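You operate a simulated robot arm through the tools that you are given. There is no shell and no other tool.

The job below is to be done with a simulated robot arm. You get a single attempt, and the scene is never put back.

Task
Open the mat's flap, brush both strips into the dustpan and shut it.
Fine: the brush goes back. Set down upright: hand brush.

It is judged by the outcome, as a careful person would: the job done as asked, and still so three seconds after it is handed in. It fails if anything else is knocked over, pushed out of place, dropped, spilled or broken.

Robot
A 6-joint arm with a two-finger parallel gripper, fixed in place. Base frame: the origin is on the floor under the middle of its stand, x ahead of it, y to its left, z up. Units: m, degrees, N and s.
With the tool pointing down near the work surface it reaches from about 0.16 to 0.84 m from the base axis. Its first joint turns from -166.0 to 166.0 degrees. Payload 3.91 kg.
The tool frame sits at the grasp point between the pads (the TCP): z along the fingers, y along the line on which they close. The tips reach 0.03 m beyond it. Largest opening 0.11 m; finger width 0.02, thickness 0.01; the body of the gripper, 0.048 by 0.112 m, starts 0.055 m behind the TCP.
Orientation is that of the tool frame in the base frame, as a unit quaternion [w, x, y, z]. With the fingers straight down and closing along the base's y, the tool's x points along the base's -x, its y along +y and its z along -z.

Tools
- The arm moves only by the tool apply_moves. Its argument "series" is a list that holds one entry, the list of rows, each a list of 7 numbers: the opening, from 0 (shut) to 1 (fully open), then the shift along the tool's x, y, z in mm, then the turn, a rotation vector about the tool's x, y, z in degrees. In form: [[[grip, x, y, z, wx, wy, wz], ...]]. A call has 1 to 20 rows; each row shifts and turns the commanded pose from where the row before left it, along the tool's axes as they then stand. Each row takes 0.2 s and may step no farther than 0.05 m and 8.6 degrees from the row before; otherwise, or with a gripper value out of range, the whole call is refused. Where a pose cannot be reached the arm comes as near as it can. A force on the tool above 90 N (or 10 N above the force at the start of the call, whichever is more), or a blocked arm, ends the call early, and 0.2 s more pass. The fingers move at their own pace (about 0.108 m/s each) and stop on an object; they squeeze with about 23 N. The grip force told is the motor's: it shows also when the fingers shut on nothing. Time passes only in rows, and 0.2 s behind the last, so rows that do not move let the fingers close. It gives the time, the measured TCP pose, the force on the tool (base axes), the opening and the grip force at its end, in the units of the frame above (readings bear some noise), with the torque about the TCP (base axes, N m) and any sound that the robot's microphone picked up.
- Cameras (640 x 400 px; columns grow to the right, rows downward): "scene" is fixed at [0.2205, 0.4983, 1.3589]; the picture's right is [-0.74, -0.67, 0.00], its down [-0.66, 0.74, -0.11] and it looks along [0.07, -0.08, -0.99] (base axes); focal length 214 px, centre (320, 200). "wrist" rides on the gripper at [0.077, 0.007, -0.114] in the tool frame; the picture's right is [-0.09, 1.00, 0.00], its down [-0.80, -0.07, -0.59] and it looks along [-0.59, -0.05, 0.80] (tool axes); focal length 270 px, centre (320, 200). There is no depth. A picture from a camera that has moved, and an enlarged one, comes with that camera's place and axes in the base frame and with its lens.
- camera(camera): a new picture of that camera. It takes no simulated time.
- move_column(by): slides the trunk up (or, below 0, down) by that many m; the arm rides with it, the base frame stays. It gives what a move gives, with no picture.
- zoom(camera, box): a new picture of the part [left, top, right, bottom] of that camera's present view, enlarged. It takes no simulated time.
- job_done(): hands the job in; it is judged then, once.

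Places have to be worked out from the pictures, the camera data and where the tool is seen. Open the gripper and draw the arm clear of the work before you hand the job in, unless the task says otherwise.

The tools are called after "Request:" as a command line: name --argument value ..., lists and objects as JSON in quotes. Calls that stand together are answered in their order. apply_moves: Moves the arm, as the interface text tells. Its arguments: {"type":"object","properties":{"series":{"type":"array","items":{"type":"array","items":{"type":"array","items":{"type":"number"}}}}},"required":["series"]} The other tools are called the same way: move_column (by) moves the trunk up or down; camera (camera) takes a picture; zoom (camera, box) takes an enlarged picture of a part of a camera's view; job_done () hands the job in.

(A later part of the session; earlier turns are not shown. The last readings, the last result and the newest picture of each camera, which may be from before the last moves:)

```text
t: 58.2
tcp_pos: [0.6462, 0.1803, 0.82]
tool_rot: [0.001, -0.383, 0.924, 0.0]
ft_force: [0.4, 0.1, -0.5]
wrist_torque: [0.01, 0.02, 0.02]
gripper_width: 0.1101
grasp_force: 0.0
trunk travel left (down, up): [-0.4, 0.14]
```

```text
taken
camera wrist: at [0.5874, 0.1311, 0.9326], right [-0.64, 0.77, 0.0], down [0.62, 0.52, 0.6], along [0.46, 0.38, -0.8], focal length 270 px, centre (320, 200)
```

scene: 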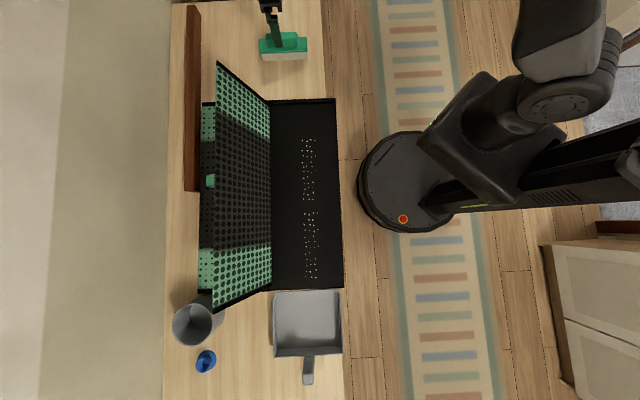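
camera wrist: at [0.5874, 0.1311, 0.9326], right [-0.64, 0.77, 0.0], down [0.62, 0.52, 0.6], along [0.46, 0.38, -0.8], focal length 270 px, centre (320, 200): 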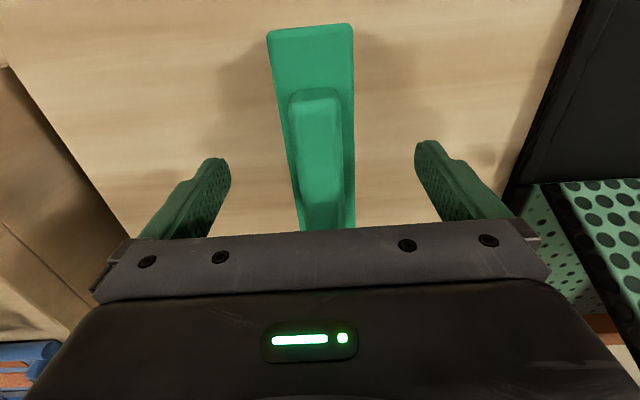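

The handle is centred between the fingers. I lower 5 mm, then close.

Request:
apply_moves --series '[[[1, 0, 0, 5, 0, 0, 0], [1, 0, 0, 0, 0, 0, 0], [0, 0, 0, 0, 0, 0, 0], [0, 0, 0, 0, 0, 0, 0], [0, 0, 0, 0, 0, 0, 0], [0, 0, 0, 0, 0, 0, 0]]]'

Request:
camera --camera "wrist"

Request:
zoom --camera "scene" --box '[240, 20, 330, 76]'

```text
t: 59.6
tcp_pos: [0.6481, 0.1791, 0.8168]
tool_rot: [0.0, -0.382, 0.924, 0.001]
ft_force: [0.5, 0.3, -1.0]
wrist_torque: [0.03, -0.03, 0.01]
gripper_width: 0.0252
grasp_force: 23.0
trunk travel left (down, up): [-0.4, 0.14]
```

```text
taken
camera wrist: at [0.5884, 0.1309, 0.9287], right [-0.64, 0.77, 0.0], down [0.62, 0.52, 0.6], along [0.46, 0.38, -0.8], focal length 270 px, centre (320, 200)
```

wrist: 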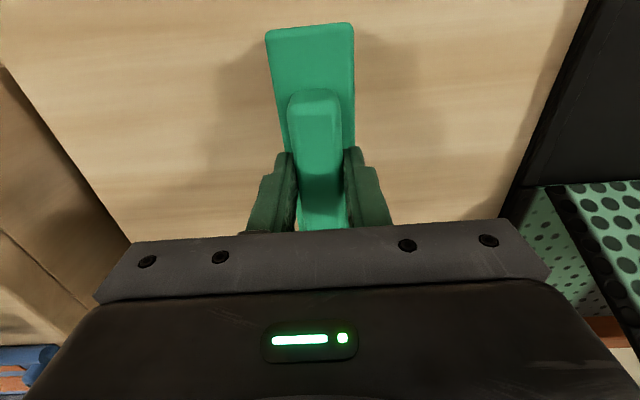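

```text
7.11 times, centred on (285, 48) of scene
camera zoom: at [0.2205, 0.4983, 1.3589], right [-0.74, -0.67, 0.0], down [-0.66, 0.74, -0.11], along [0.07, -0.08, -0.99], focal length 1525 px, centre (569, 1281)
```

zoom: 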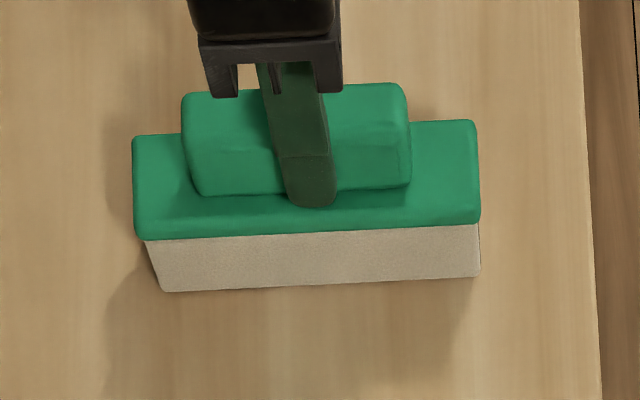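

The brush is gripped (25 mm) with the TCP at u′=0.585, v′=−0.332, z=0.817, which I keep as its return pose. I lift it 90 mm and check the hold.

Request:
apply_moves --series '[[[0, 0, 0, -15, 0, 0, 0], [0, 0, 0, -35, 0, 0, 0], [0, 0, 0, -40, 0, 0, 0], [0, 0, 0, 0, 0, 0, 0]]]'

Request:
camera --camera "wrist"

Request:
camera --camera "scene"

```text
t: 60.6
tcp_pos: [0.65, 0.178, 0.9057]
tool_rot: [0.0, -0.382, 0.924, 0.001]
ft_force: [-1.0, -0.2, -0.4]
wrist_torque: [0.0, -0.02, -0.04]
gripper_width: 0.0253
grasp_force: 23.4
trunk travel left (down, up): [-0.4, 0.14]
```

```text
taken
camera wrist: at [0.5902, 0.1291, 1.0187], right [-0.64, 0.77, 0.0], down [0.62, 0.52, 0.59], along [0.46, 0.38, -0.8], focal length 270 px, centre (320, 200)
```

wrist: 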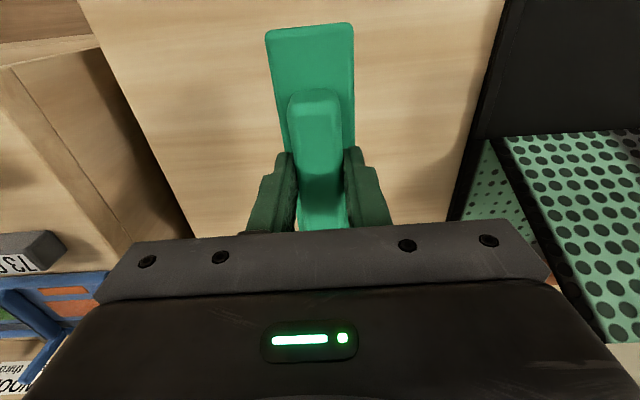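

```text
taken
```

scene: 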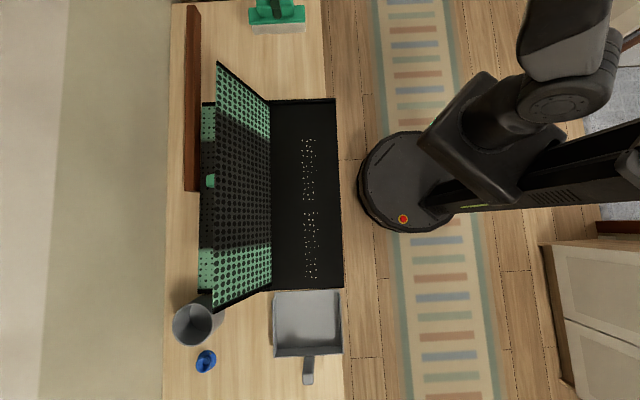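

The brush is held rigidly. I move it over the tray's −v end (behind the first strip), brush column centred at u′≈0.55.

Request:
apply_moves --series '[[[0, 39, 0, 0, 0, 0, 0], [0, 0, 45.8, 0, 0, 0, 0], [0, 0, 45.8, 0, 0, 0, 0], [0, 0, 45.8, 0, 0, 0, 0], [0, 0, 45.8, 0, 0, 0, 0], [0, 0, 45.6, 0, 0, 0, 0], [0, 0, 0, 0, 0, 0, 0]]]'

Request:
camera --camera "wrist"

Request:
camera --camera "scene"

```text
t: 62.2
tcp_pos: [0.4615, 0.3138, 0.9081]
tool_rot: [0.0, -0.383, 0.924, 0.001]
ft_force: [-0.6, 0.4, -0.7]
wrist_torque: [-0.01, 0.02, 0.01]
gripper_width: 0.0253
grasp_force: 22.8
trunk travel left (down, up): [-0.4, 0.14]
```

```text
taken
camera wrist: at [0.4021, 0.2656, 1.0204], right [-0.64, 0.77, 0.0], down [0.62, 0.52, 0.6], along [0.46, 0.38, -0.8], focal length 270 px, centre (320, 200)
```

wrist: 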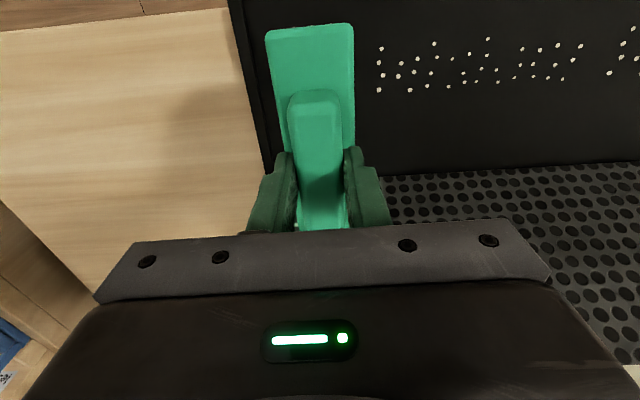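

```text
taken
```

scene: 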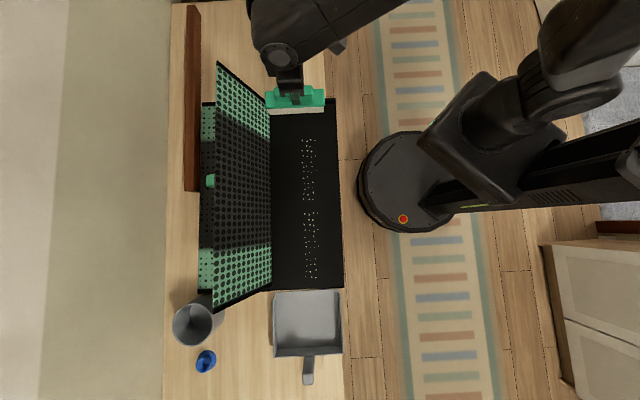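

The brush hangs over bare tray floor, about 40 mm behind the first specks and clear of the rim. I lower it to just above the floor, then feel for contact.

Request:
apply_moves --series '[[[0, 0, 0, 35, 0, 0, 0], [0, 0, 0, 30, 0, 0, 0], [0, 0, 0, 12, 0, 0, 0], [0, 0, 0, 4, 0, 0, 0], [0, 0, 0, 0, 0, 0, 0]]]'

Request:
camera --camera "wrist"

```text
t: 63.4
tcp_pos: [0.4598, 0.3126, 0.8248]
tool_rot: [0.0, -0.383, 0.924, 0.001]
ft_force: [-0.1, -0.6, -1.2]
wrist_torque: [-0.06, 0.02, 0.01]
gripper_width: 0.0252
grasp_force: 23.1
trunk travel left (down, up): [-0.4, 0.14]
```

```text
taken
camera wrist: at [0.4008, 0.2634, 0.9383], right [-0.64, 0.77, 0.0], down [0.62, 0.52, 0.6], along [0.46, 0.38, -0.8], focal length 270 px, centre (320, 200)
```

wrist: 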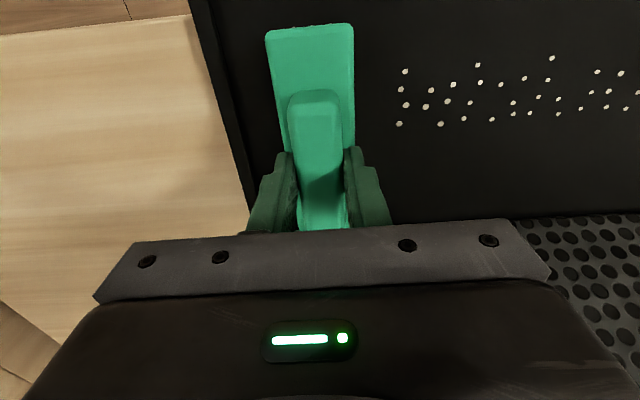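

Brush bottom is at about 0.748 without contact. I lower in 1.5 mm steps.

Request:
apply_moves --series '[[[0, 0, 0, 1.5, 0, 0, 0], [0, 0, 0, 1.5, 0, 0, 0], [0, 0, 0, 0, 0, 0, 0]]]'

```text
t: 64.2
tcp_pos: [0.4603, 0.3121, 0.8228]
tool_rot: [0.001, -0.383, 0.924, 0.001]
ft_force: [1.8, -1.6, 11.0]
wrist_torque: [-0.37, 0.08, 0.05]
gripper_width: 0.0252
grasp_force: 23.3
trunk travel left (down, up): [-0.4, 0.14]
```

Contact at 11 N puts the tray floor at about z=0.746. I ease up 1.2 mm and begin sweeping in +y, slowly.

Request:
apply_moves --series '[[[0, 0, 0, -1.2, 0, 0, 0], [0, 0, 8, 0, 0, 0, 0], [0, 0, 10, 0, 0, 0, 0], [0, 0, 10, 0, 0, 0, 0], [0, 0, 10, 0, 0, 0, 0], [0, 0, 10, 0, 0, 0, 0], [0, 0, 0, 0, 0, 0, 0]]]'

Request:
camera --camera "wrist"

Request:
zoom --camera "scene" --box '[240, 80, 360, 305]'

```text
t: 65.8
tcp_pos: [0.4242, 0.3476, 0.8252]
tool_rot: [0.001, -0.382, 0.924, 0.001]
ft_force: [-0.6, -0.2, -1.4]
wrist_torque: [0.0, -0.02, 0.01]
gripper_width: 0.0253
grasp_force: 23.0
trunk travel left (down, up): [-0.4, 0.14]
```

```text
taken
camera wrist: at [0.3647, 0.2987, 0.9367], right [-0.64, 0.77, 0.0], down [0.62, 0.52, 0.6], along [0.46, 0.38, -0.8], focal length 270 px, centre (320, 200)
```

wrist: 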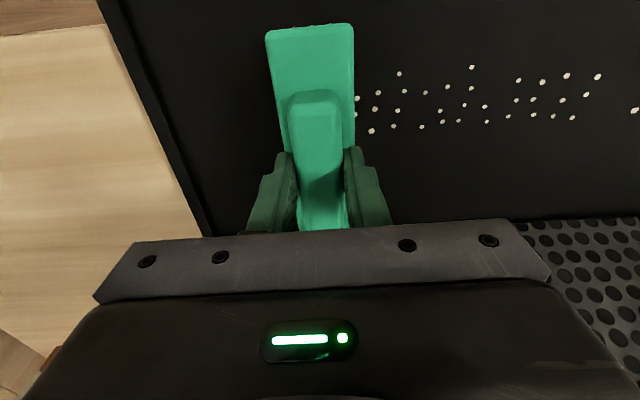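

```text
1.78 times, centred on (300, 192) of scene
camera zoom: at [0.2205, 0.4983, 1.3589], right [-0.74, -0.67, 0.0], down [-0.66, 0.74, -0.11], along [0.07, -0.08, -0.99], focal length 381 px, centre (356, 213)
```

zoom: 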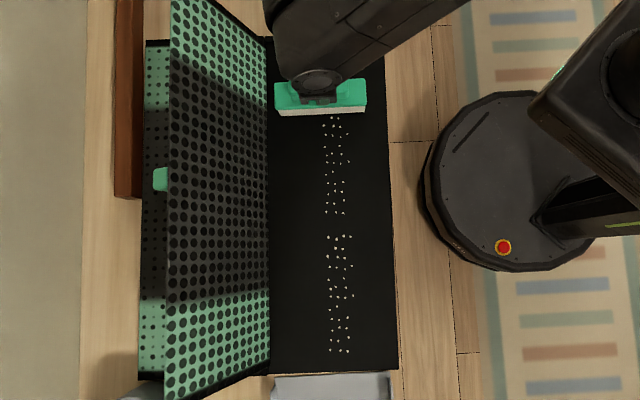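

The brush reaches the first specks with no load; it may ride about 1.5 mm high, so I lower it 0.8 mm and sweep on 50 mm.

Request:
apply_moves --series '[[[0, 0, 0, 0.8, 0, 0, 0], [0, 0, 10, 0, 0, 0, 0], [0, 0, 10, 0, 0, 0, 0], [0, 0, 10, 0, 0, 0, 0], [0, 0, 10, 0, 0, 0, 0], [0, 0, 10, 0, 0, 0, 0], [0, 0, 0, 0, 0, 0, 0]]]'

Request:
camera --camera "wrist"

Request:
zoom --camera "scene" --box '[240, 80, 360, 305]'

```text
t: 67.4
tcp_pos: [0.3892, 0.383, 0.8219]
tool_rot: [0.001, -0.383, 0.924, 0.001]
ft_force: [5.9, -7.4, 13.8]
wrist_torque: [-0.31, -0.27, 0.03]
gripper_width: 0.0256
grasp_force: 23.0
trunk travel left (down, up): [-0.4, 0.14]
```

```text
taken
camera wrist: at [0.3289, 0.3335, 0.9354], right [-0.64, 0.77, 0.0], down [0.62, 0.52, 0.6], along [0.46, 0.38, -0.8], focal length 270 px, centre (320, 200)
```

wrist: 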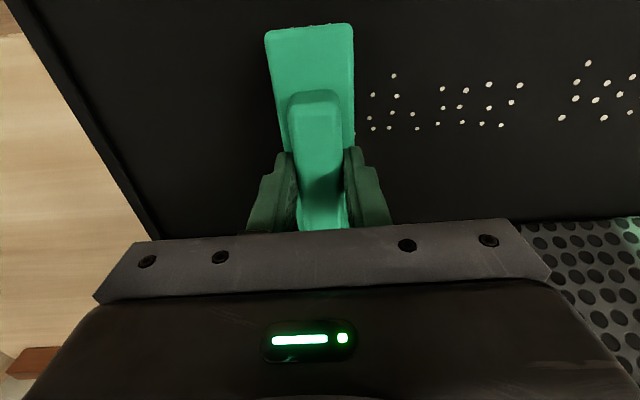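

```text
1.78 times, centred on (300, 192) of scene
camera zoom: at [0.2205, 0.4983, 1.3589], right [-0.74, -0.67, 0.0], down [-0.66, 0.74, -0.11], along [0.07, -0.08, -0.99], focal length 381 px, centre (356, 213)
```

zoom: 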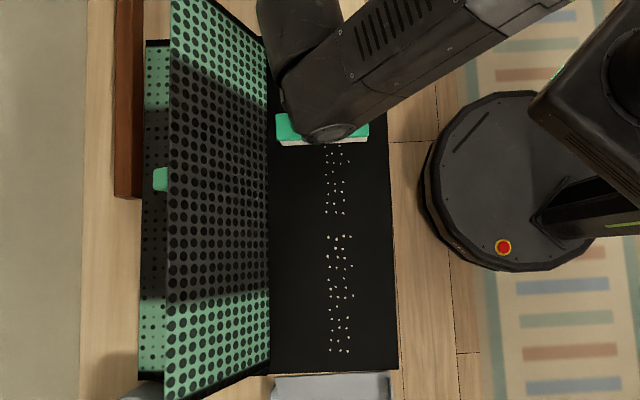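

No specks are left behind the brush, but it is pressing with 14 N. I ease up 0.8 mm and sweep on.

Request:
apply_moves --series '[[[0, 0, 0, -0.8, 0, 0, 0], [0, 0, 10, 0, 0, 0, 0], [0, 0, 10, 0, 0, 0, 0], [0, 0, 10, 0, 0, 0, 0], [0, 0, 10, 0, 0, 0, 0], [0, 0, 0, 0, 0, 0, 0]]]'

Request:
camera --camera "wrist"

Request:
zoom --camera "scene" --box '[240, 80, 360, 305]'

```text
t: 68.8
tcp_pos: [0.3605, 0.4111, 0.8226]
tool_rot: [0.001, -0.383, 0.924, 0.0]
ft_force: [2.9, -2.8, 6.8]
wrist_torque: [-0.23, -0.06, 0.01]
gripper_width: 0.0254
grasp_force: 23.2
trunk travel left (down, up): [-0.4, 0.14]
```

```text
taken
camera wrist: at [0.3004, 0.362, 0.9354], right [-0.64, 0.77, 0.0], down [0.62, 0.51, 0.6], along [0.46, 0.38, -0.8], focal length 270 px, centre (320, 200)
```

wrist: 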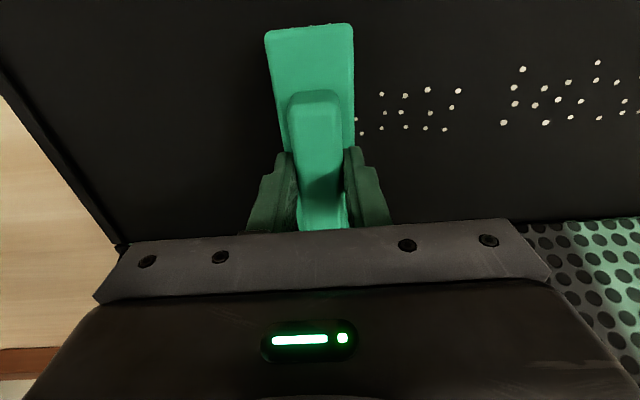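

```text
1.78 times, centred on (300, 192) of scene
camera zoom: at [0.2205, 0.4983, 1.3589], right [-0.74, -0.67, 0.0], down [-0.66, 0.74, -0.11], along [0.07, -0.08, -0.99], focal length 381 px, centre (356, 213)
```

zoom: 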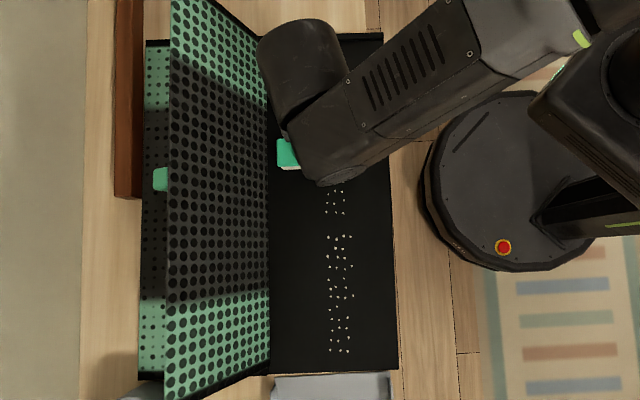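

Forces are moderate and nothing is left behind. I continue the sweep another 90 mm.

Request:
apply_moves --series '[[[0, 0, 10, -0.3, 0, 0, 0], [0, 0, 10, 0, 0, 0, 0], [0, 0, 10, 0, 0, 0, 0], [0, 0, 10, 0, 0, 0, 0], [0, 0, 10, 0, 0, 0, 0], [0, 0, 10, 0, 0, 0, 0], [0, 0, 10, 0, 0, 0, 0], [0, 0, 10, 0, 0, 0, 0], [0, 0, 10, 0, 0, 0, 0], [0, 0, 0, 0, 0, 0, 0]]]'

Request:
camera --camera "wrist"

Request:
zoom --camera "scene" --box '[240, 80, 360, 305]'

```text
t: 71.0
tcp_pos: [0.2967, 0.4761, 0.824]
tool_rot: [0.001, -0.384, 0.923, 0.001]
ft_force: [1.2, 0.9, -1.5]
wrist_torque: [-0.01, -0.05, -0.03]
gripper_width: 0.0254
grasp_force: 23.5
trunk travel left (down, up): [-0.4, 0.14]
```

```text
taken
camera wrist: at [0.238, 0.4274, 0.9367], right [-0.64, 0.77, 0.0], down [0.62, 0.52, 0.6], along [0.46, 0.38, -0.8], focal length 270 px, centre (320, 200)
```

wrist: 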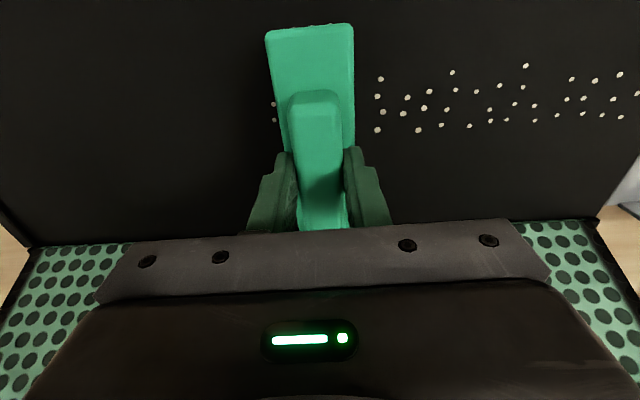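

```text
1.78 times, centred on (300, 192) of scene
camera zoom: at [0.2205, 0.4983, 1.3589], right [-0.74, -0.67, 0.0], down [-0.66, 0.74, -0.11], along [0.07, -0.08, -0.99], focal length 381 px, centre (356, 213)
```

zoom: 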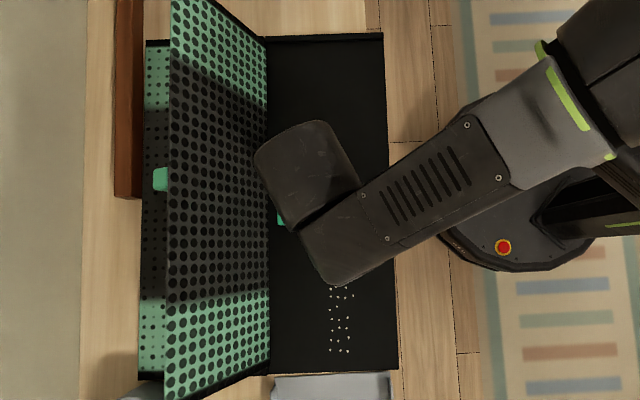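

Two specks show behind the brush, so it rode slightly too high on this stretch. I lift 30 mm and step back to see where the first strip's specks are.

Request:
apply_moves --series '[[[0, 0, 0, -15, 0, 0, 0], [0, 0, 0, -25, 0, 0, 0], [0, 0, -30, -20, 0, 0, 0], [0, 0, -40, 0, 0, 0, 0], [0, 0, -40, 0, 0, 0, 0], [0, 0, 0, 0, 0, 0, 0]]]'

Request:
camera --camera "wrist"

Request:
zoom --camera "wrist" --box '[340, 40, 640, 200]'

Request:
zoom --camera "scene" --box '[240, 80, 360, 305]'

```text
t: 72.4
tcp_pos: [0.3758, 0.3972, 0.8822]
tool_rot: [0.0, -0.383, 0.924, 0.001]
ft_force: [-0.2, -0.2, 0.3]
wrist_torque: [-0.05, 0.0, 0.0]
gripper_width: 0.0257
grasp_force: 22.8
trunk travel left (down, up): [-0.4, 0.14]
```

```text
taken
camera wrist: at [0.3156, 0.3488, 0.9949], right [-0.64, 0.77, 0.0], down [0.62, 0.52, 0.6], along [0.46, 0.38, -0.8], focal length 270 px, centre (320, 200)
```

wrist: 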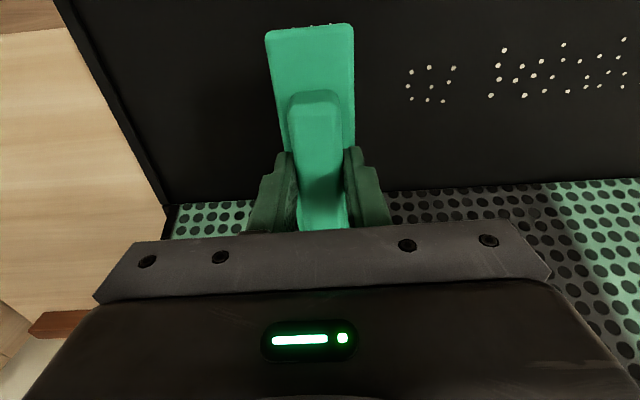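

```text
2.13 times, centred on (490, 120) of wrist
camera zoom: at [0.3156, 0.3488, 0.9949], right [-0.64, 0.77, 0.0], down [0.62, 0.52, 0.6], along [0.46, 0.38, -0.8], focal length 577 px, centre (-43, 371)
```

zoom: 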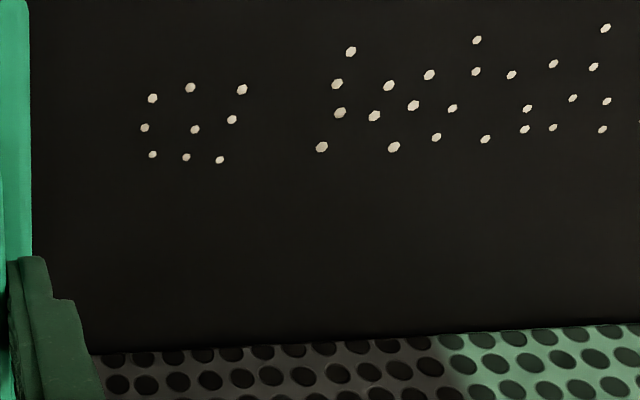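

```text
1.78 times, centred on (300, 192) of scene
camera zoom: at [0.2205, 0.4983, 1.3589], right [-0.74, -0.67, 0.0], down [-0.66, 0.74, -0.11], along [0.07, -0.08, -0.99], focal length 381 px, centre (356, 213)
```

zoom: 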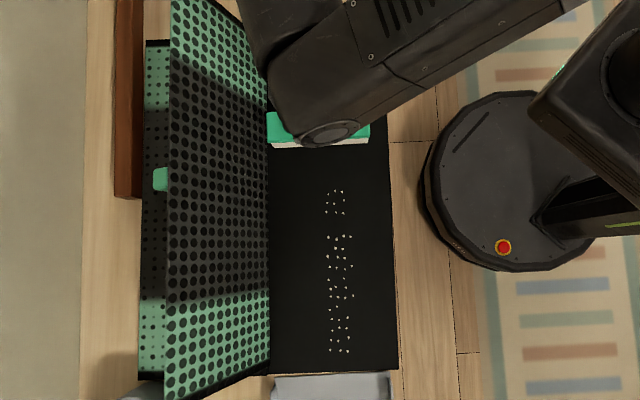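

Only nine specks of the first strip remain, those where the brush had lost contact, so light floor pressure is needed throughout. I go back to the start of the strip and lower to firm but gentle contact for a full stroke.

Request:
apply_moves --series '[[[0, 0, -40, 0, 0, 0, 0], [0, 0, -40, 0, 0, 0, 0], [0, 0, -35, 0, 0, 0, 0], [0, 0, 0, 30, 0, 0, 0], [0, 0, 0, 25, 0, 0, 0], [0, 0, 0, 5.5, 0, 0, 0], [0, 0, 0, 0, 0, 0, 0]]]'

Request:
camera --camera "wrist"

```text
t: 74.0
tcp_pos: [0.4566, 0.315, 0.8223]
tool_rot: [0.0, -0.383, 0.924, 0.001]
ft_force: [-0.4, -0.5, 2.6]
wrist_torque: [0.0, -0.12, -0.02]
gripper_width: 0.0252
grasp_force: 22.5
trunk travel left (down, up): [-0.4, 0.14]
```

```text
taken
camera wrist: at [0.3977, 0.2656, 0.9354], right [-0.64, 0.77, 0.0], down [0.62, 0.52, 0.6], along [0.46, 0.38, -0.8], focal length 270 px, centre (320, 200)
```

wrist: 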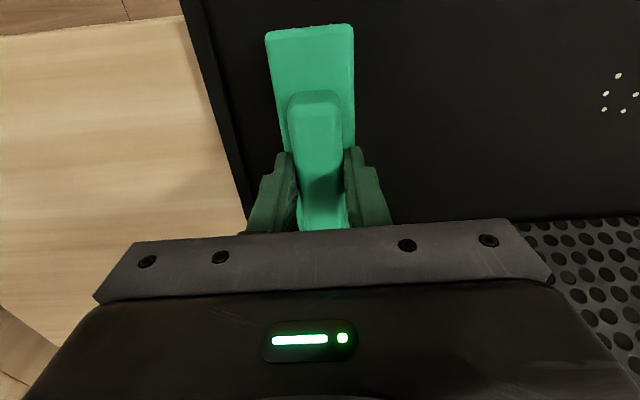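

A light 2.6 N touch; I lower 0.6 mm more and sweep 60 mm, checking the pressure.

Request:
apply_moves --series '[[[0, 0, 0, 0.6, 0, 0, 0], [0, 0, 10, 0, 0, 0, 0], [0, 0, 10, 0, 0, 0, 0], [0, 0, 10, 0, 0, 0, 0], [0, 0, 10, 0, 0, 0, 0], [0, 0, 10, 0, 0, 0, 0], [0, 0, 10, 0, 0, 0, 0]]]'

```text
t: 75.6
tcp_pos: [0.4139, 0.3577, 0.8231]
tool_rot: [0.002, -0.383, 0.924, 0.001]
ft_force: [6.8, -7.3, 16.3]
wrist_torque: [-0.33, -0.23, 0.06]
gripper_width: 0.0253
grasp_force: 22.6
trunk travel left (down, up): [-0.4, 0.14]
```

Pressure rose to 16 N; I ease up 0.5 mm and continue 60 mm.

Request:
apply_moves --series '[[[0, 0, 5, -0.5, 0, 0, 0], [0, 0, 10, 0, 0, 0, 0], [0, 0, 10, 0, 0, 0, 0], [0, 0, 10, 0, 0, 0, 0], [0, 0, 10, 0, 0, 0, 0], [0, 0, 10, 0, 0, 0, 0], [0, 0, 10, 0, 0, 0, 0]]]'

Request:
camera --camera "wrist"

Request:
zoom --camera "scene" --box '[240, 80, 360, 305]'

```text
t: 77.2
tcp_pos: [0.3657, 0.4032, 0.8226]
tool_rot: [0.0, -0.383, 0.924, 0.001]
ft_force: [2.8, -4.6, 9.9]
wrist_torque: [-0.14, -0.15, 0.02]
gripper_width: 0.0256
grasp_force: 22.7
trunk travel left (down, up): [-0.4, 0.14]
```

```text
taken
camera wrist: at [0.3069, 0.3546, 0.9353], right [-0.64, 0.77, 0.0], down [0.62, 0.52, 0.6], along [0.46, 0.38, -0.8], focal length 270 px, centre (320, 200)
```

wrist: 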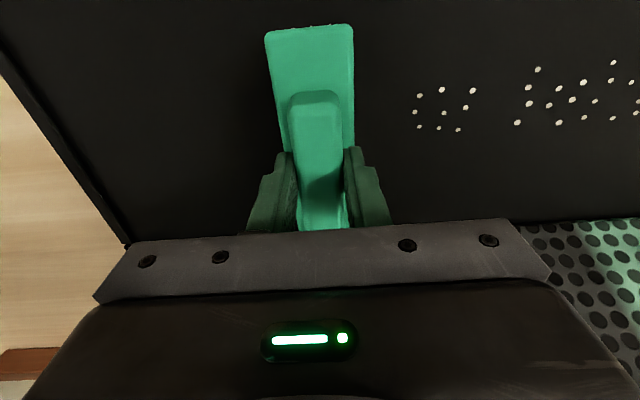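

```text
1.78 times, centred on (300, 192) of scene
camera zoom: at [0.2205, 0.4983, 1.3589], right [-0.74, -0.67, 0.0], down [-0.66, 0.74, -0.11], along [0.07, -0.08, -0.99], focal length 381 px, centre (356, 213)
```

zoom: 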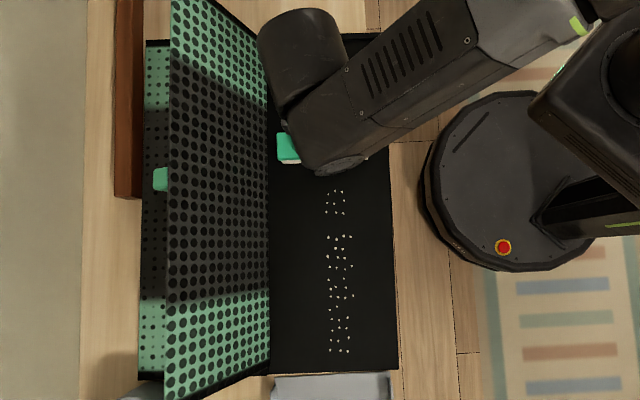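

Pressure is 10 N and the mat stays put. I continue another 60 mm through the remaining specks of the first strip.

Request:
apply_moves --series '[[[0, 0, 10, 0.2, 0, 0, 0], [0, 0, 10, 0, 0, 0, 0], [0, 0, 10, 0, 0, 0, 0], [0, 0, 10, 0.2, 0, 0, 0], [0, 0, 10, 0, 0, 0, 0], [0, 0, 10, 0, 0, 0, 0]]]'

Request:
camera --camera "wrist"

```text
t: 78.6
tcp_pos: [0.3263, 0.4457, 0.8233]
tool_rot: [0.0, -0.383, 0.924, 0.0]
ft_force: [0.2, 0.6, -1.5]
wrist_torque: [0.02, -0.01, -0.01]
gripper_width: 0.0254
grasp_force: 23.1
trunk travel left (down, up): [-0.4, 0.14]
```

```text
taken
camera wrist: at [0.2658, 0.3981, 0.936], right [-0.64, 0.77, 0.0], down [0.62, 0.52, 0.59], along [0.46, 0.38, -0.8], focal length 270 px, centre (320, 200)
```

wrist: 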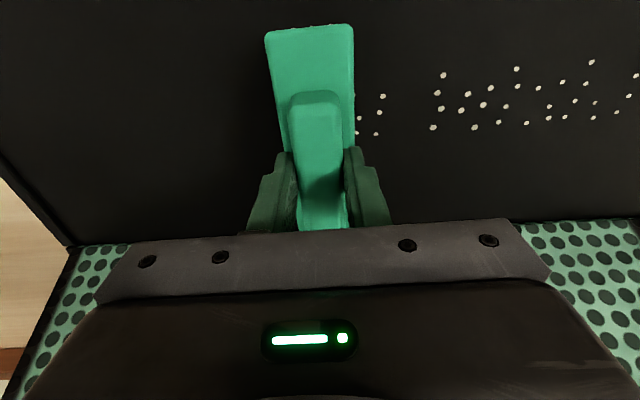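

Contact was lost again at this spot. I lower in small steps here until there is about 8 N.

Request:
apply_moves --series '[[[0, 0, 0, 0.7, 0, 0, 0], [0, 0, 0, 0, 0, 0, 0]]]'

```text
t: 79.2
tcp_pos: [0.3256, 0.4468, 0.8233]
tool_rot: [0.001, -0.382, 0.924, 0.002]
ft_force: [0.3, -0.1, -0.9]
wrist_torque: [-0.02, 0.01, -0.01]
gripper_width: 0.0254
grasp_force: 22.5
trunk travel left (down, up): [-0.4, 0.14]
```

Request:
apply_moves --series '[[[0, 0, 0, 0.7, 0, 0, 0], [0, 0, 0, 0, 0, 0, 0]]]'

```text
t: 79.8
tcp_pos: [0.3256, 0.4468, 0.8217]
tool_rot: [0.0, -0.383, 0.924, 0.001]
ft_force: [1.1, -2.4, 6.3]
wrist_torque: [-0.17, 0.0, -0.01]
gripper_width: 0.0254
grasp_force: 23.3
trunk travel left (down, up): [-0.4, 0.14]
```

Contact is back at 6 N. I lift 4 mm, step back 35 mm, set down again at this height and re-sweep this stretch.

Request:
apply_moves --series '[[[0, 0, 0, -4, 0, 0, 0], [0, 0, -18, 0, 0, 0, 0], [0, 0, -17, 0, 0, 0, 0], [0, 0, 0, 3.5, 0, 0, 0], [0, 0, 8, 0, 0, 0, 0], [0, 0, 9, 0.3, 0, 0, 0], [0, 0, 9, 0.2, 0, 0, 0], [0, 0, 9, 0, 0, 0, 0]]]'

Request:
camera --camera "wrist"

```text
t: 81.6
tcp_pos: [0.3278, 0.446, 0.8224]
tool_rot: [0.001, -0.383, 0.924, 0.002]
ft_force: [4.8, -3.9, 7.2]
wrist_torque: [-0.06, -0.32, -0.08]
gripper_width: 0.0253
grasp_force: 23.2
trunk travel left (down, up): [-0.4, 0.14]
```

```text
taken
camera wrist: at [0.2667, 0.3963, 0.9351], right [-0.64, 0.77, 0.0], down [0.62, 0.51, 0.6], along [0.46, 0.38, -0.8], focal length 270 px, centre (320, 200)
```

wrist: 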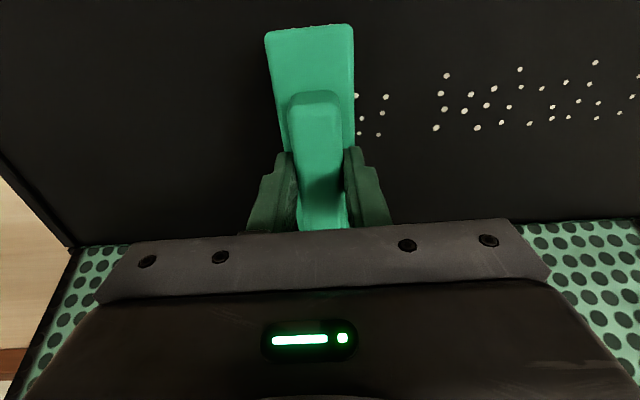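

Contact is good at 7 N. I sweep on 50 mm in the same manner and check.

Request:
apply_moves --series '[[[0, 0, 10, 0.1, 0, 0, 0], [0, 0, 10, 0.1, 0, 0, 0], [0, 0, 10, 0.1, 0, 0, 0], [0, 0, 10, 0.1, 0, 0, 0]]]'

Request:
camera --camera "wrist"

Request:
zoom --camera "scene" --box '[240, 80, 360, 305]'

```text
t: 82.6
tcp_pos: [0.299, 0.4725, 0.8228]
tool_rot: [0.001, -0.383, 0.924, 0.002]
ft_force: [13.2, -12.7, 27.5]
wrist_torque: [-0.66, -0.53, 0.07]
gripper_width: 0.0253
grasp_force: 22.5
trunk travel left (down, up): [-0.4, 0.14]
```

```text
taken
camera wrist: at [0.2386, 0.4234, 0.9348], right [-0.64, 0.77, 0.0], down [0.62, 0.51, 0.6], along [0.46, 0.39, -0.8], focal length 270 px, centre (320, 200)
```

wrist: 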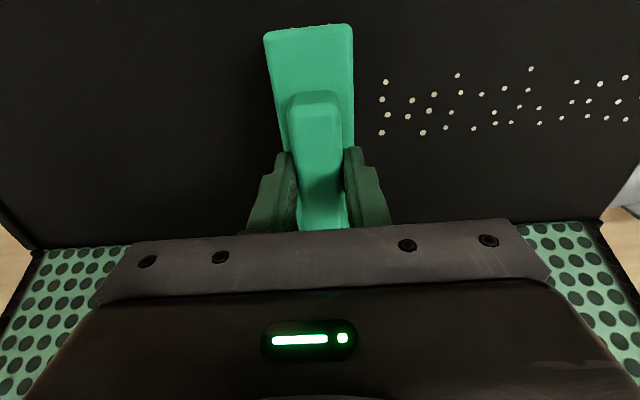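

```text
1.78 times, centred on (300, 192) of scene
camera zoom: at [0.2205, 0.4983, 1.3589], right [-0.74, -0.67, 0.0], down [-0.66, 0.74, -0.11], along [0.07, -0.08, -0.99], focal length 381 px, centre (356, 213)
```

zoom: 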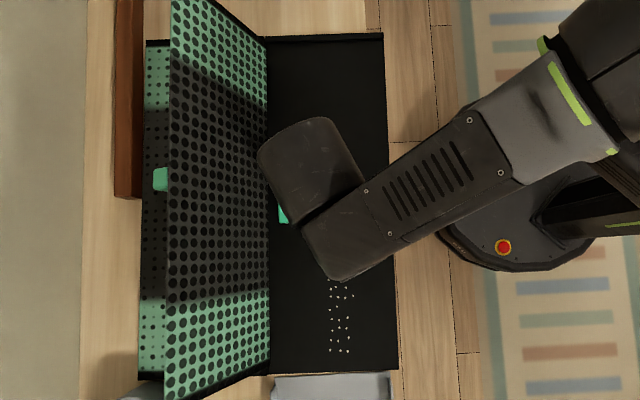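

All of the first strip is now gathered, nothing left behind. Pressure is 27 N, so I ease 0.7 mm and carry on into the second strip.

Request:
apply_moves --series '[[[0, 0, 5, -0.7, 0, 0, 0], [0, 0, 10, 0, 0, 0, 0], [0, 0, 10, 0, 0, 0, 0], [0, 0, 10, 0, 0, 0, 0], [0, 0, 10, 0, 0, 0, 0]]]'

Request:
camera --camera "wrist"

```text
t: 83.8
tcp_pos: [0.2665, 0.5058, 0.8226]
tool_rot: [0.0, -0.383, 0.924, 0.002]
ft_force: [8.9, -13.0, 24.3]
wrist_torque: [-0.58, -0.49, 0.02]
gripper_width: 0.0256
grasp_force: 23.2
trunk travel left (down, up): [-0.4, 0.14]
```

```text
taken
camera wrist: at [0.2065, 0.4564, 0.9349], right [-0.64, 0.77, 0.0], down [0.62, 0.51, 0.6], along [0.46, 0.39, -0.8], focal length 270 px, centre (320, 200)
```

wrist: 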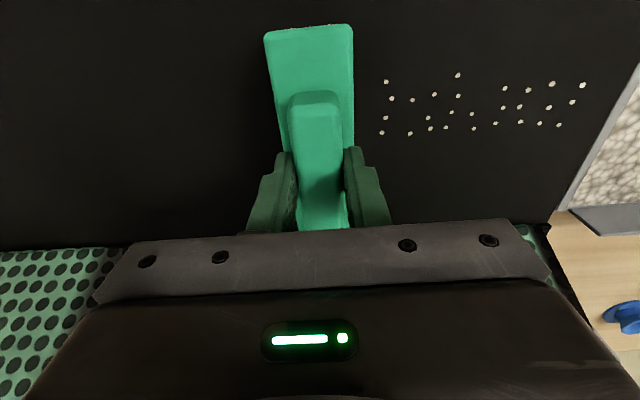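

The dustpan now shows collected grit inside, so the first strip has been counted in. Pressure is still 24 N; I ease 0.5 mm and continue over the second strip.

Request:
apply_moves --series '[[[0, 0, 5, -0.6, 0, 0, 0], [0, 0, 10, 0, 0, 0, 0], [0, 0, 10, 0, 0, 0, 0], [0, 0, 10, 0, 0, 0, 0], [0, 0, 10, 0, 0, 0, 0]]]'

Request:
camera --camera "wrist"

Request:
camera --camera "scene"

```text
t: 85.0
tcp_pos: [0.2332, 0.5358, 0.8215]
tool_rot: [0.0, -0.383, 0.924, 0.002]
ft_force: [7.2, -7.2, 13.2]
wrist_torque: [-0.37, -0.3, 0.05]
gripper_width: 0.0255
grasp_force: 23.3
trunk travel left (down, up): [-0.4, 0.14]
```

```text
taken
camera wrist: at [0.1735, 0.4875, 0.9348], right [-0.64, 0.77, 0.0], down [0.62, 0.51, 0.6], along [0.46, 0.38, -0.8], focal length 270 px, centre (320, 200)
```

wrist: 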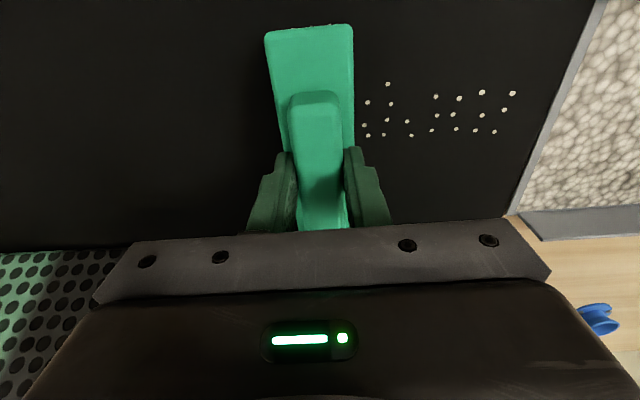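

```text
taken
```

scene: 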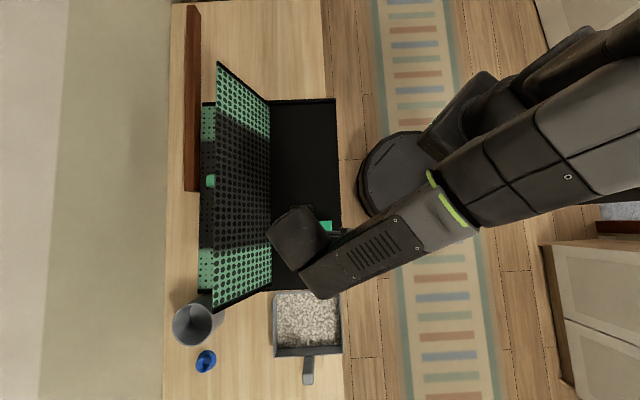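

The pan is visibly filling. Pressure is 13 N; I continue 50 mm.

Request:
apply_moves --series '[[[0, 0, 10, 0, 0, 0, 0], [0, 0, 10, 0, 0, 0, 0], [0, 0, 10, 0.2, 0, 0, 0], [0, 0, 10, 0, 0, 0, 0], [0, 0, 10, 0, 0, 0, 0]]]'

Request:
camera --camera "wrist"

```text
t: 86.2
tcp_pos: [0.1965, 0.574, 0.8234]
tool_rot: [0.0, -0.383, 0.924, 0.001]
ft_force: [0.0, 0.5, -0.7]
wrist_torque: [-0.02, -0.01, -0.02]
gripper_width: 0.0251
grasp_force: 22.6
trunk travel left (down, up): [-0.4, 0.14]
```

```text
taken
camera wrist: at [0.1366, 0.5253, 0.936], right [-0.64, 0.77, 0.0], down [0.62, 0.52, 0.6], along [0.46, 0.38, -0.8], focal length 270 px, centre (320, 200)
```

wrist: 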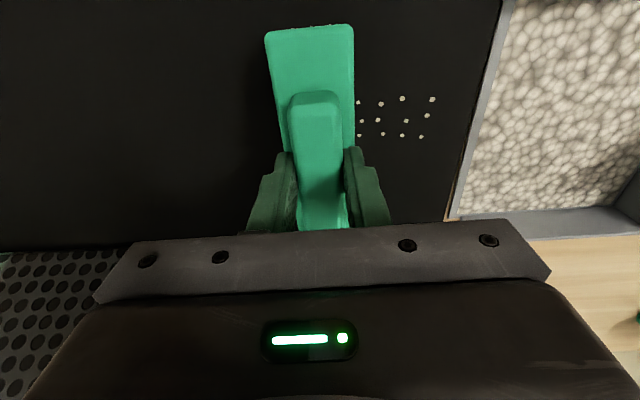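

Contact was lost again. I lift 4 mm, step back 30 mm and set down 1 mm deeper, then sweep this stretch again.

Request:
apply_moves --series '[[[0, 0, 0, -4, 0, 0, 0], [0, 0, -15, 0, 0, 0, 0], [0, 0, -15, 0, 0, 0, 0], [0, 0, 0, 4.6, 0, 0, 0], [0, 0, 8, 0, 0, 0, 0], [0, 0, 8, 0.3, 0, 0, 0], [0, 0, 8, 0.2, 0, 0, 0]]]'

Request:
camera --camera "wrist"

```text
t: 87.8
tcp_pos: [0.2029, 0.5688, 0.822]
tool_rot: [0.0, -0.383, 0.924, 0.001]
ft_force: [8.4, -7.6, 12.8]
wrist_torque: [-0.24, -0.44, -0.01]
gripper_width: 0.0255
grasp_force: 23.1
trunk travel left (down, up): [-0.4, 0.14]
```

```text
taken
camera wrist: at [0.143, 0.5192, 0.9346], right [-0.64, 0.77, 0.0], down [0.62, 0.51, 0.6], along [0.46, 0.38, -0.8], focal length 270 px, centre (320, 200)
```

wrist: 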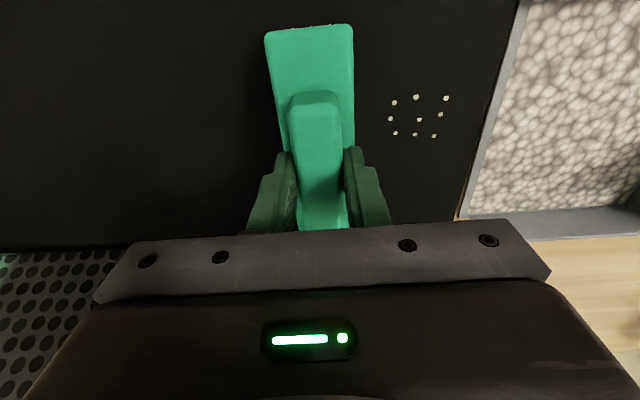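

Good contact at 13 N with nine specks left ahead. I sweep 50 mm more.

Request:
apply_moves --series '[[[0, 0, 10, 0.1, 0, 0, 0], [0, 0, 10, 0.1, 0, 0, 0], [0, 0, 10, 0.1, 0, 0, 0], [0, 0, 10, 0.1, 0, 0, 0], [0, 0, 8, 0, 0, 0, 0]]]'

Request:
camera --camera "wrist"

Request:
camera --camera "scene"

```text
t: 89.0
tcp_pos: [0.1686, 0.6005, 0.8216]
tool_rot: [0.0, -0.383, 0.924, 0.002]
ft_force: [9.8, -10.2, 19.2]
wrist_torque: [-0.41, -0.47, 0.03]
gripper_width: 0.0251
grasp_force: 23.0
trunk travel left (down, up): [-0.4, 0.14]
```

```text
taken
camera wrist: at [0.1089, 0.5516, 0.9345], right [-0.64, 0.77, 0.0], down [0.62, 0.51, 0.6], along [0.46, 0.39, -0.8], focal length 270 px, centre (320, 200)
```

wrist: 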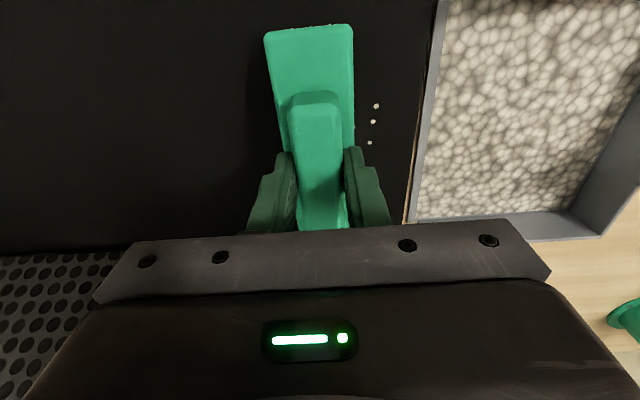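

```text
taken
```

scene: 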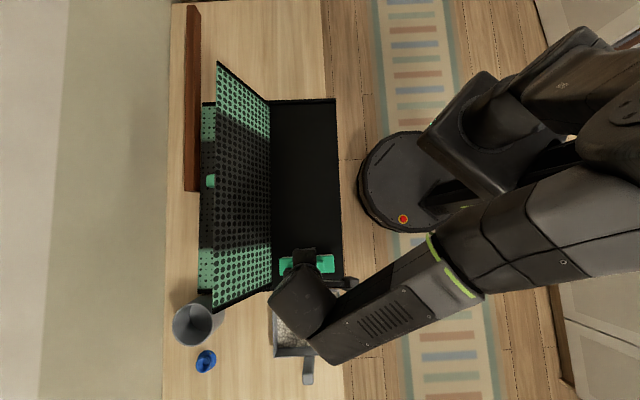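

Three specks remain just ahead. I ease 0.3 mm and sweep another 28 mm, up to just short of the pan's lip.

Request:
apply_moves --series '[[[0, 0, 8, -0.3, 0, 0, 0], [0, 0, 10, 0, 0, 0, 0], [0, 0, 10, 0, 0, 0, 0]]]'

Request:
camera --camera "wrist"

Request:
zoom --camera "scene" --box '[240, 80, 360, 305]'

```text
t: 89.8
tcp_pos: [0.1498, 0.623, 0.8226]
tool_rot: [0.001, -0.383, 0.924, 0.001]
ft_force: [6.2, -8.9, 14.2]
wrist_torque: [-0.4, -0.37, 0.03]
gripper_width: 0.0255
grasp_force: 23.1
trunk travel left (down, up): [-0.4, 0.14]
```

```text
taken
camera wrist: at [0.0903, 0.5721, 0.9345], right [-0.64, 0.77, 0.0], down [0.62, 0.51, 0.6], along [0.46, 0.38, -0.8], focal length 270 px, centre (320, 200)
```

wrist: 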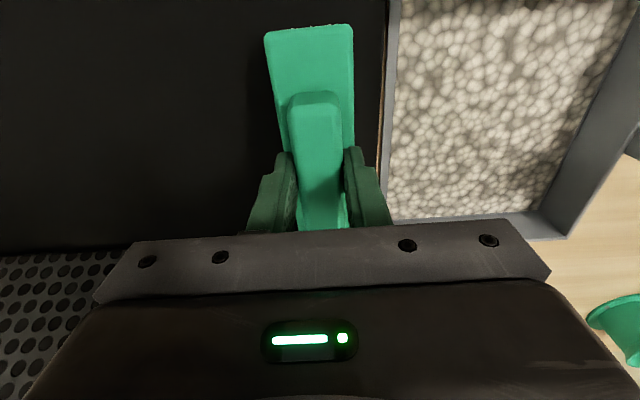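

```text
1.78 times, centred on (300, 192) of scene
camera zoom: at [0.2205, 0.4983, 1.3589], right [-0.74, -0.67, 0.0], down [-0.66, 0.74, -0.11], along [0.07, -0.08, -0.99], focal length 381 px, centre (356, 213)
```

zoom: 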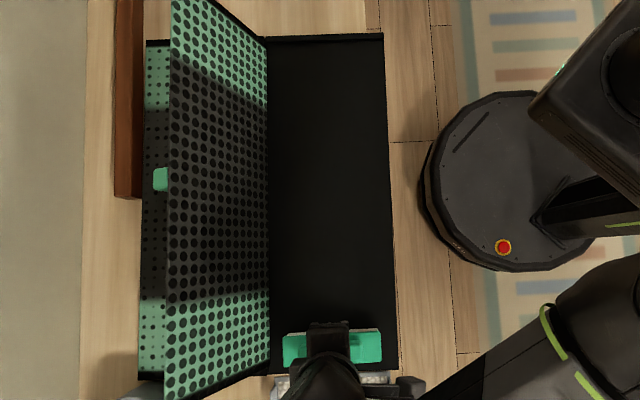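

The tray is clear of specks. I lift the brush and look at the tray and pan.

Request:
apply_moves --series '[[[0, 0, 4, -3, 0, 0, 0], [0, 0, 6, -6, 0, 0, 0], [0, 0, 0, -30, 0, 0, 0], [0, 0, 0, -40, 0, 0, 0], [0, 40, -40, 0, 0, 0, 0], [0, 40, -40, 0, 0, 0, 0], [0, 0, 0, 0, 0, 0, 0]]]'

Request:
camera --camera "wrist"

Request:
camera --camera "scene"

Request:
zoom --camera "scene" --box '[190, 240, 360, 390]'

```text
refused: row 5 steps farther than a row can; nothing moved
```

```text
taken
camera wrist: at [0.0903, 0.5721, 0.9345], right [-0.64, 0.77, 0.0], down [0.62, 0.51, 0.6], along [0.46, 0.38, -0.8], focal length 270 px, centre (320, 200)
```

wrist: 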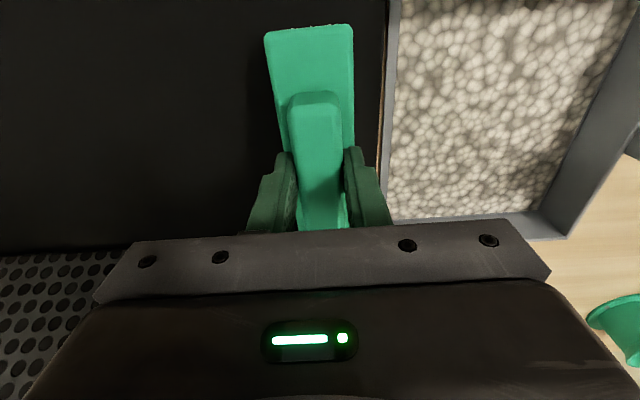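

```text
taken
```

scene: 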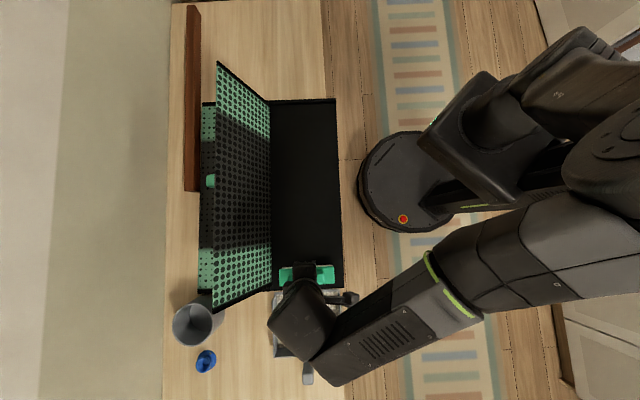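

```text
2.67 times, centred on (275, 315) of scene
camera zoom: at [0.2205, 0.4983, 1.3589], right [-0.74, -0.67, 0.0], down [-0.66, 0.74, -0.11], along [0.07, -0.08, -0.99], focal length 572 px, centre (440, -107)
```

zoom: 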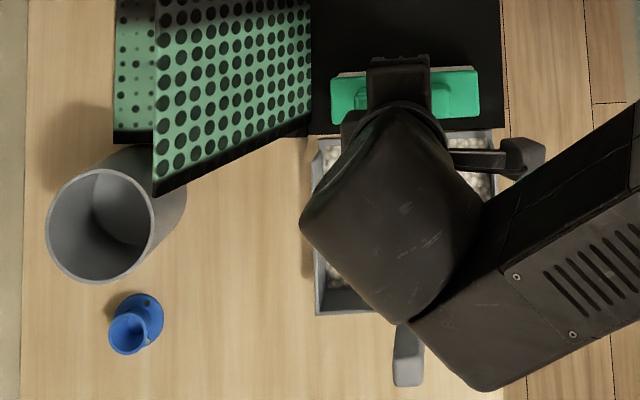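

One step was too long. I lift the brush with a small forward motion over the lip, then draw back in shorter steps.

Request:
apply_moves --series '[[[0, 0, 6, -0.5, 0, 0, 0], [0, 0, 6, -3, 0, 0, 0], [0, 0, 4, -8, 0, 0, 0], [0, 0, 0, -30, 0, 0, 0], [0, 0, 0, -35, 0, 0, 0], [0, 0, -45, 0, 0, 0, 0], [0, 0, -45, 0, 0, 0, 0], [0, 0, -45, 0, 0, 0, 0], [0, 0, -45, 0, 0, 0, 0], [0, 0, 0, 0, 0, 0, 0]]]'

Request:
camera --camera "wrist"

Request:
camera --camera "scene"

Request:
zoom --camera "scene" --box '[190, 240, 360, 390]'

```text
t: 92.0
tcp_pos: [0.263, 0.507, 0.896]
tool_rot: [0.001, -0.384, 0.924, 0.0]
ft_force: [-0.2, -0.1, -1.7]
wrist_torque: [-0.01, -0.01, 0.0]
gripper_width: 0.0252
grasp_force: 22.8
trunk travel left (down, up): [-0.4, 0.14]
```

```text
taken
camera wrist: at [0.2029, 0.4582, 1.0094], right [-0.64, 0.77, 0.0], down [0.62, 0.52, 0.6], along [0.46, 0.38, -0.8], focal length 270 px, centre (320, 200)
```

wrist: 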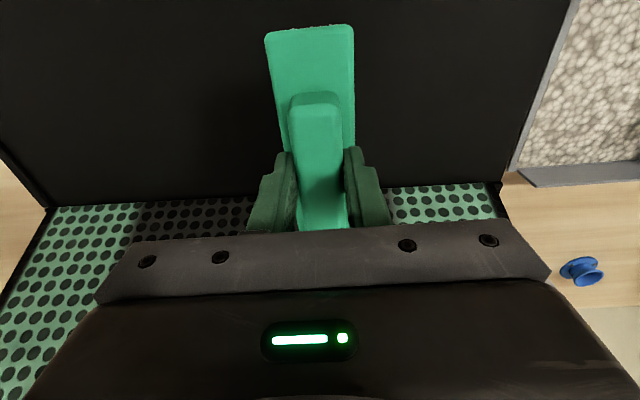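

```text
taken
```

scene: 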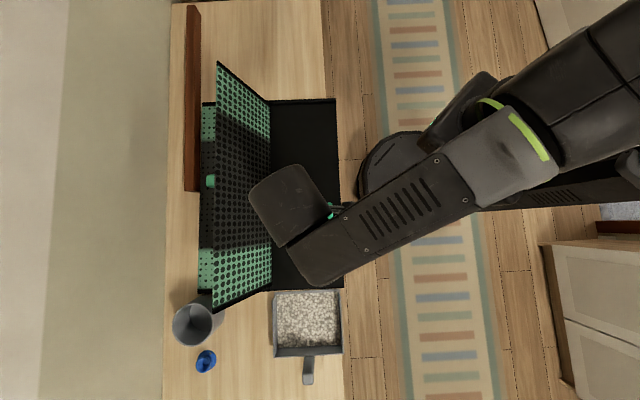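

```text
2.67 times, centred on (275, 315) of scene
camera zoom: at [0.2205, 0.4983, 1.3589], right [-0.74, -0.67, 0.0], down [-0.66, 0.74, -0.11], along [0.07, -0.08, -0.99], focal length 572 px, centre (440, -107)
```

zoom: 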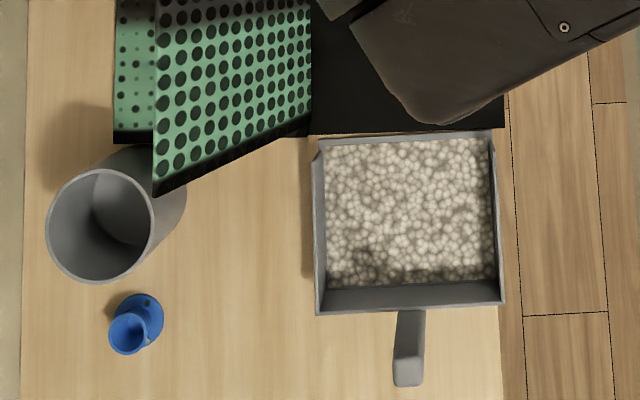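

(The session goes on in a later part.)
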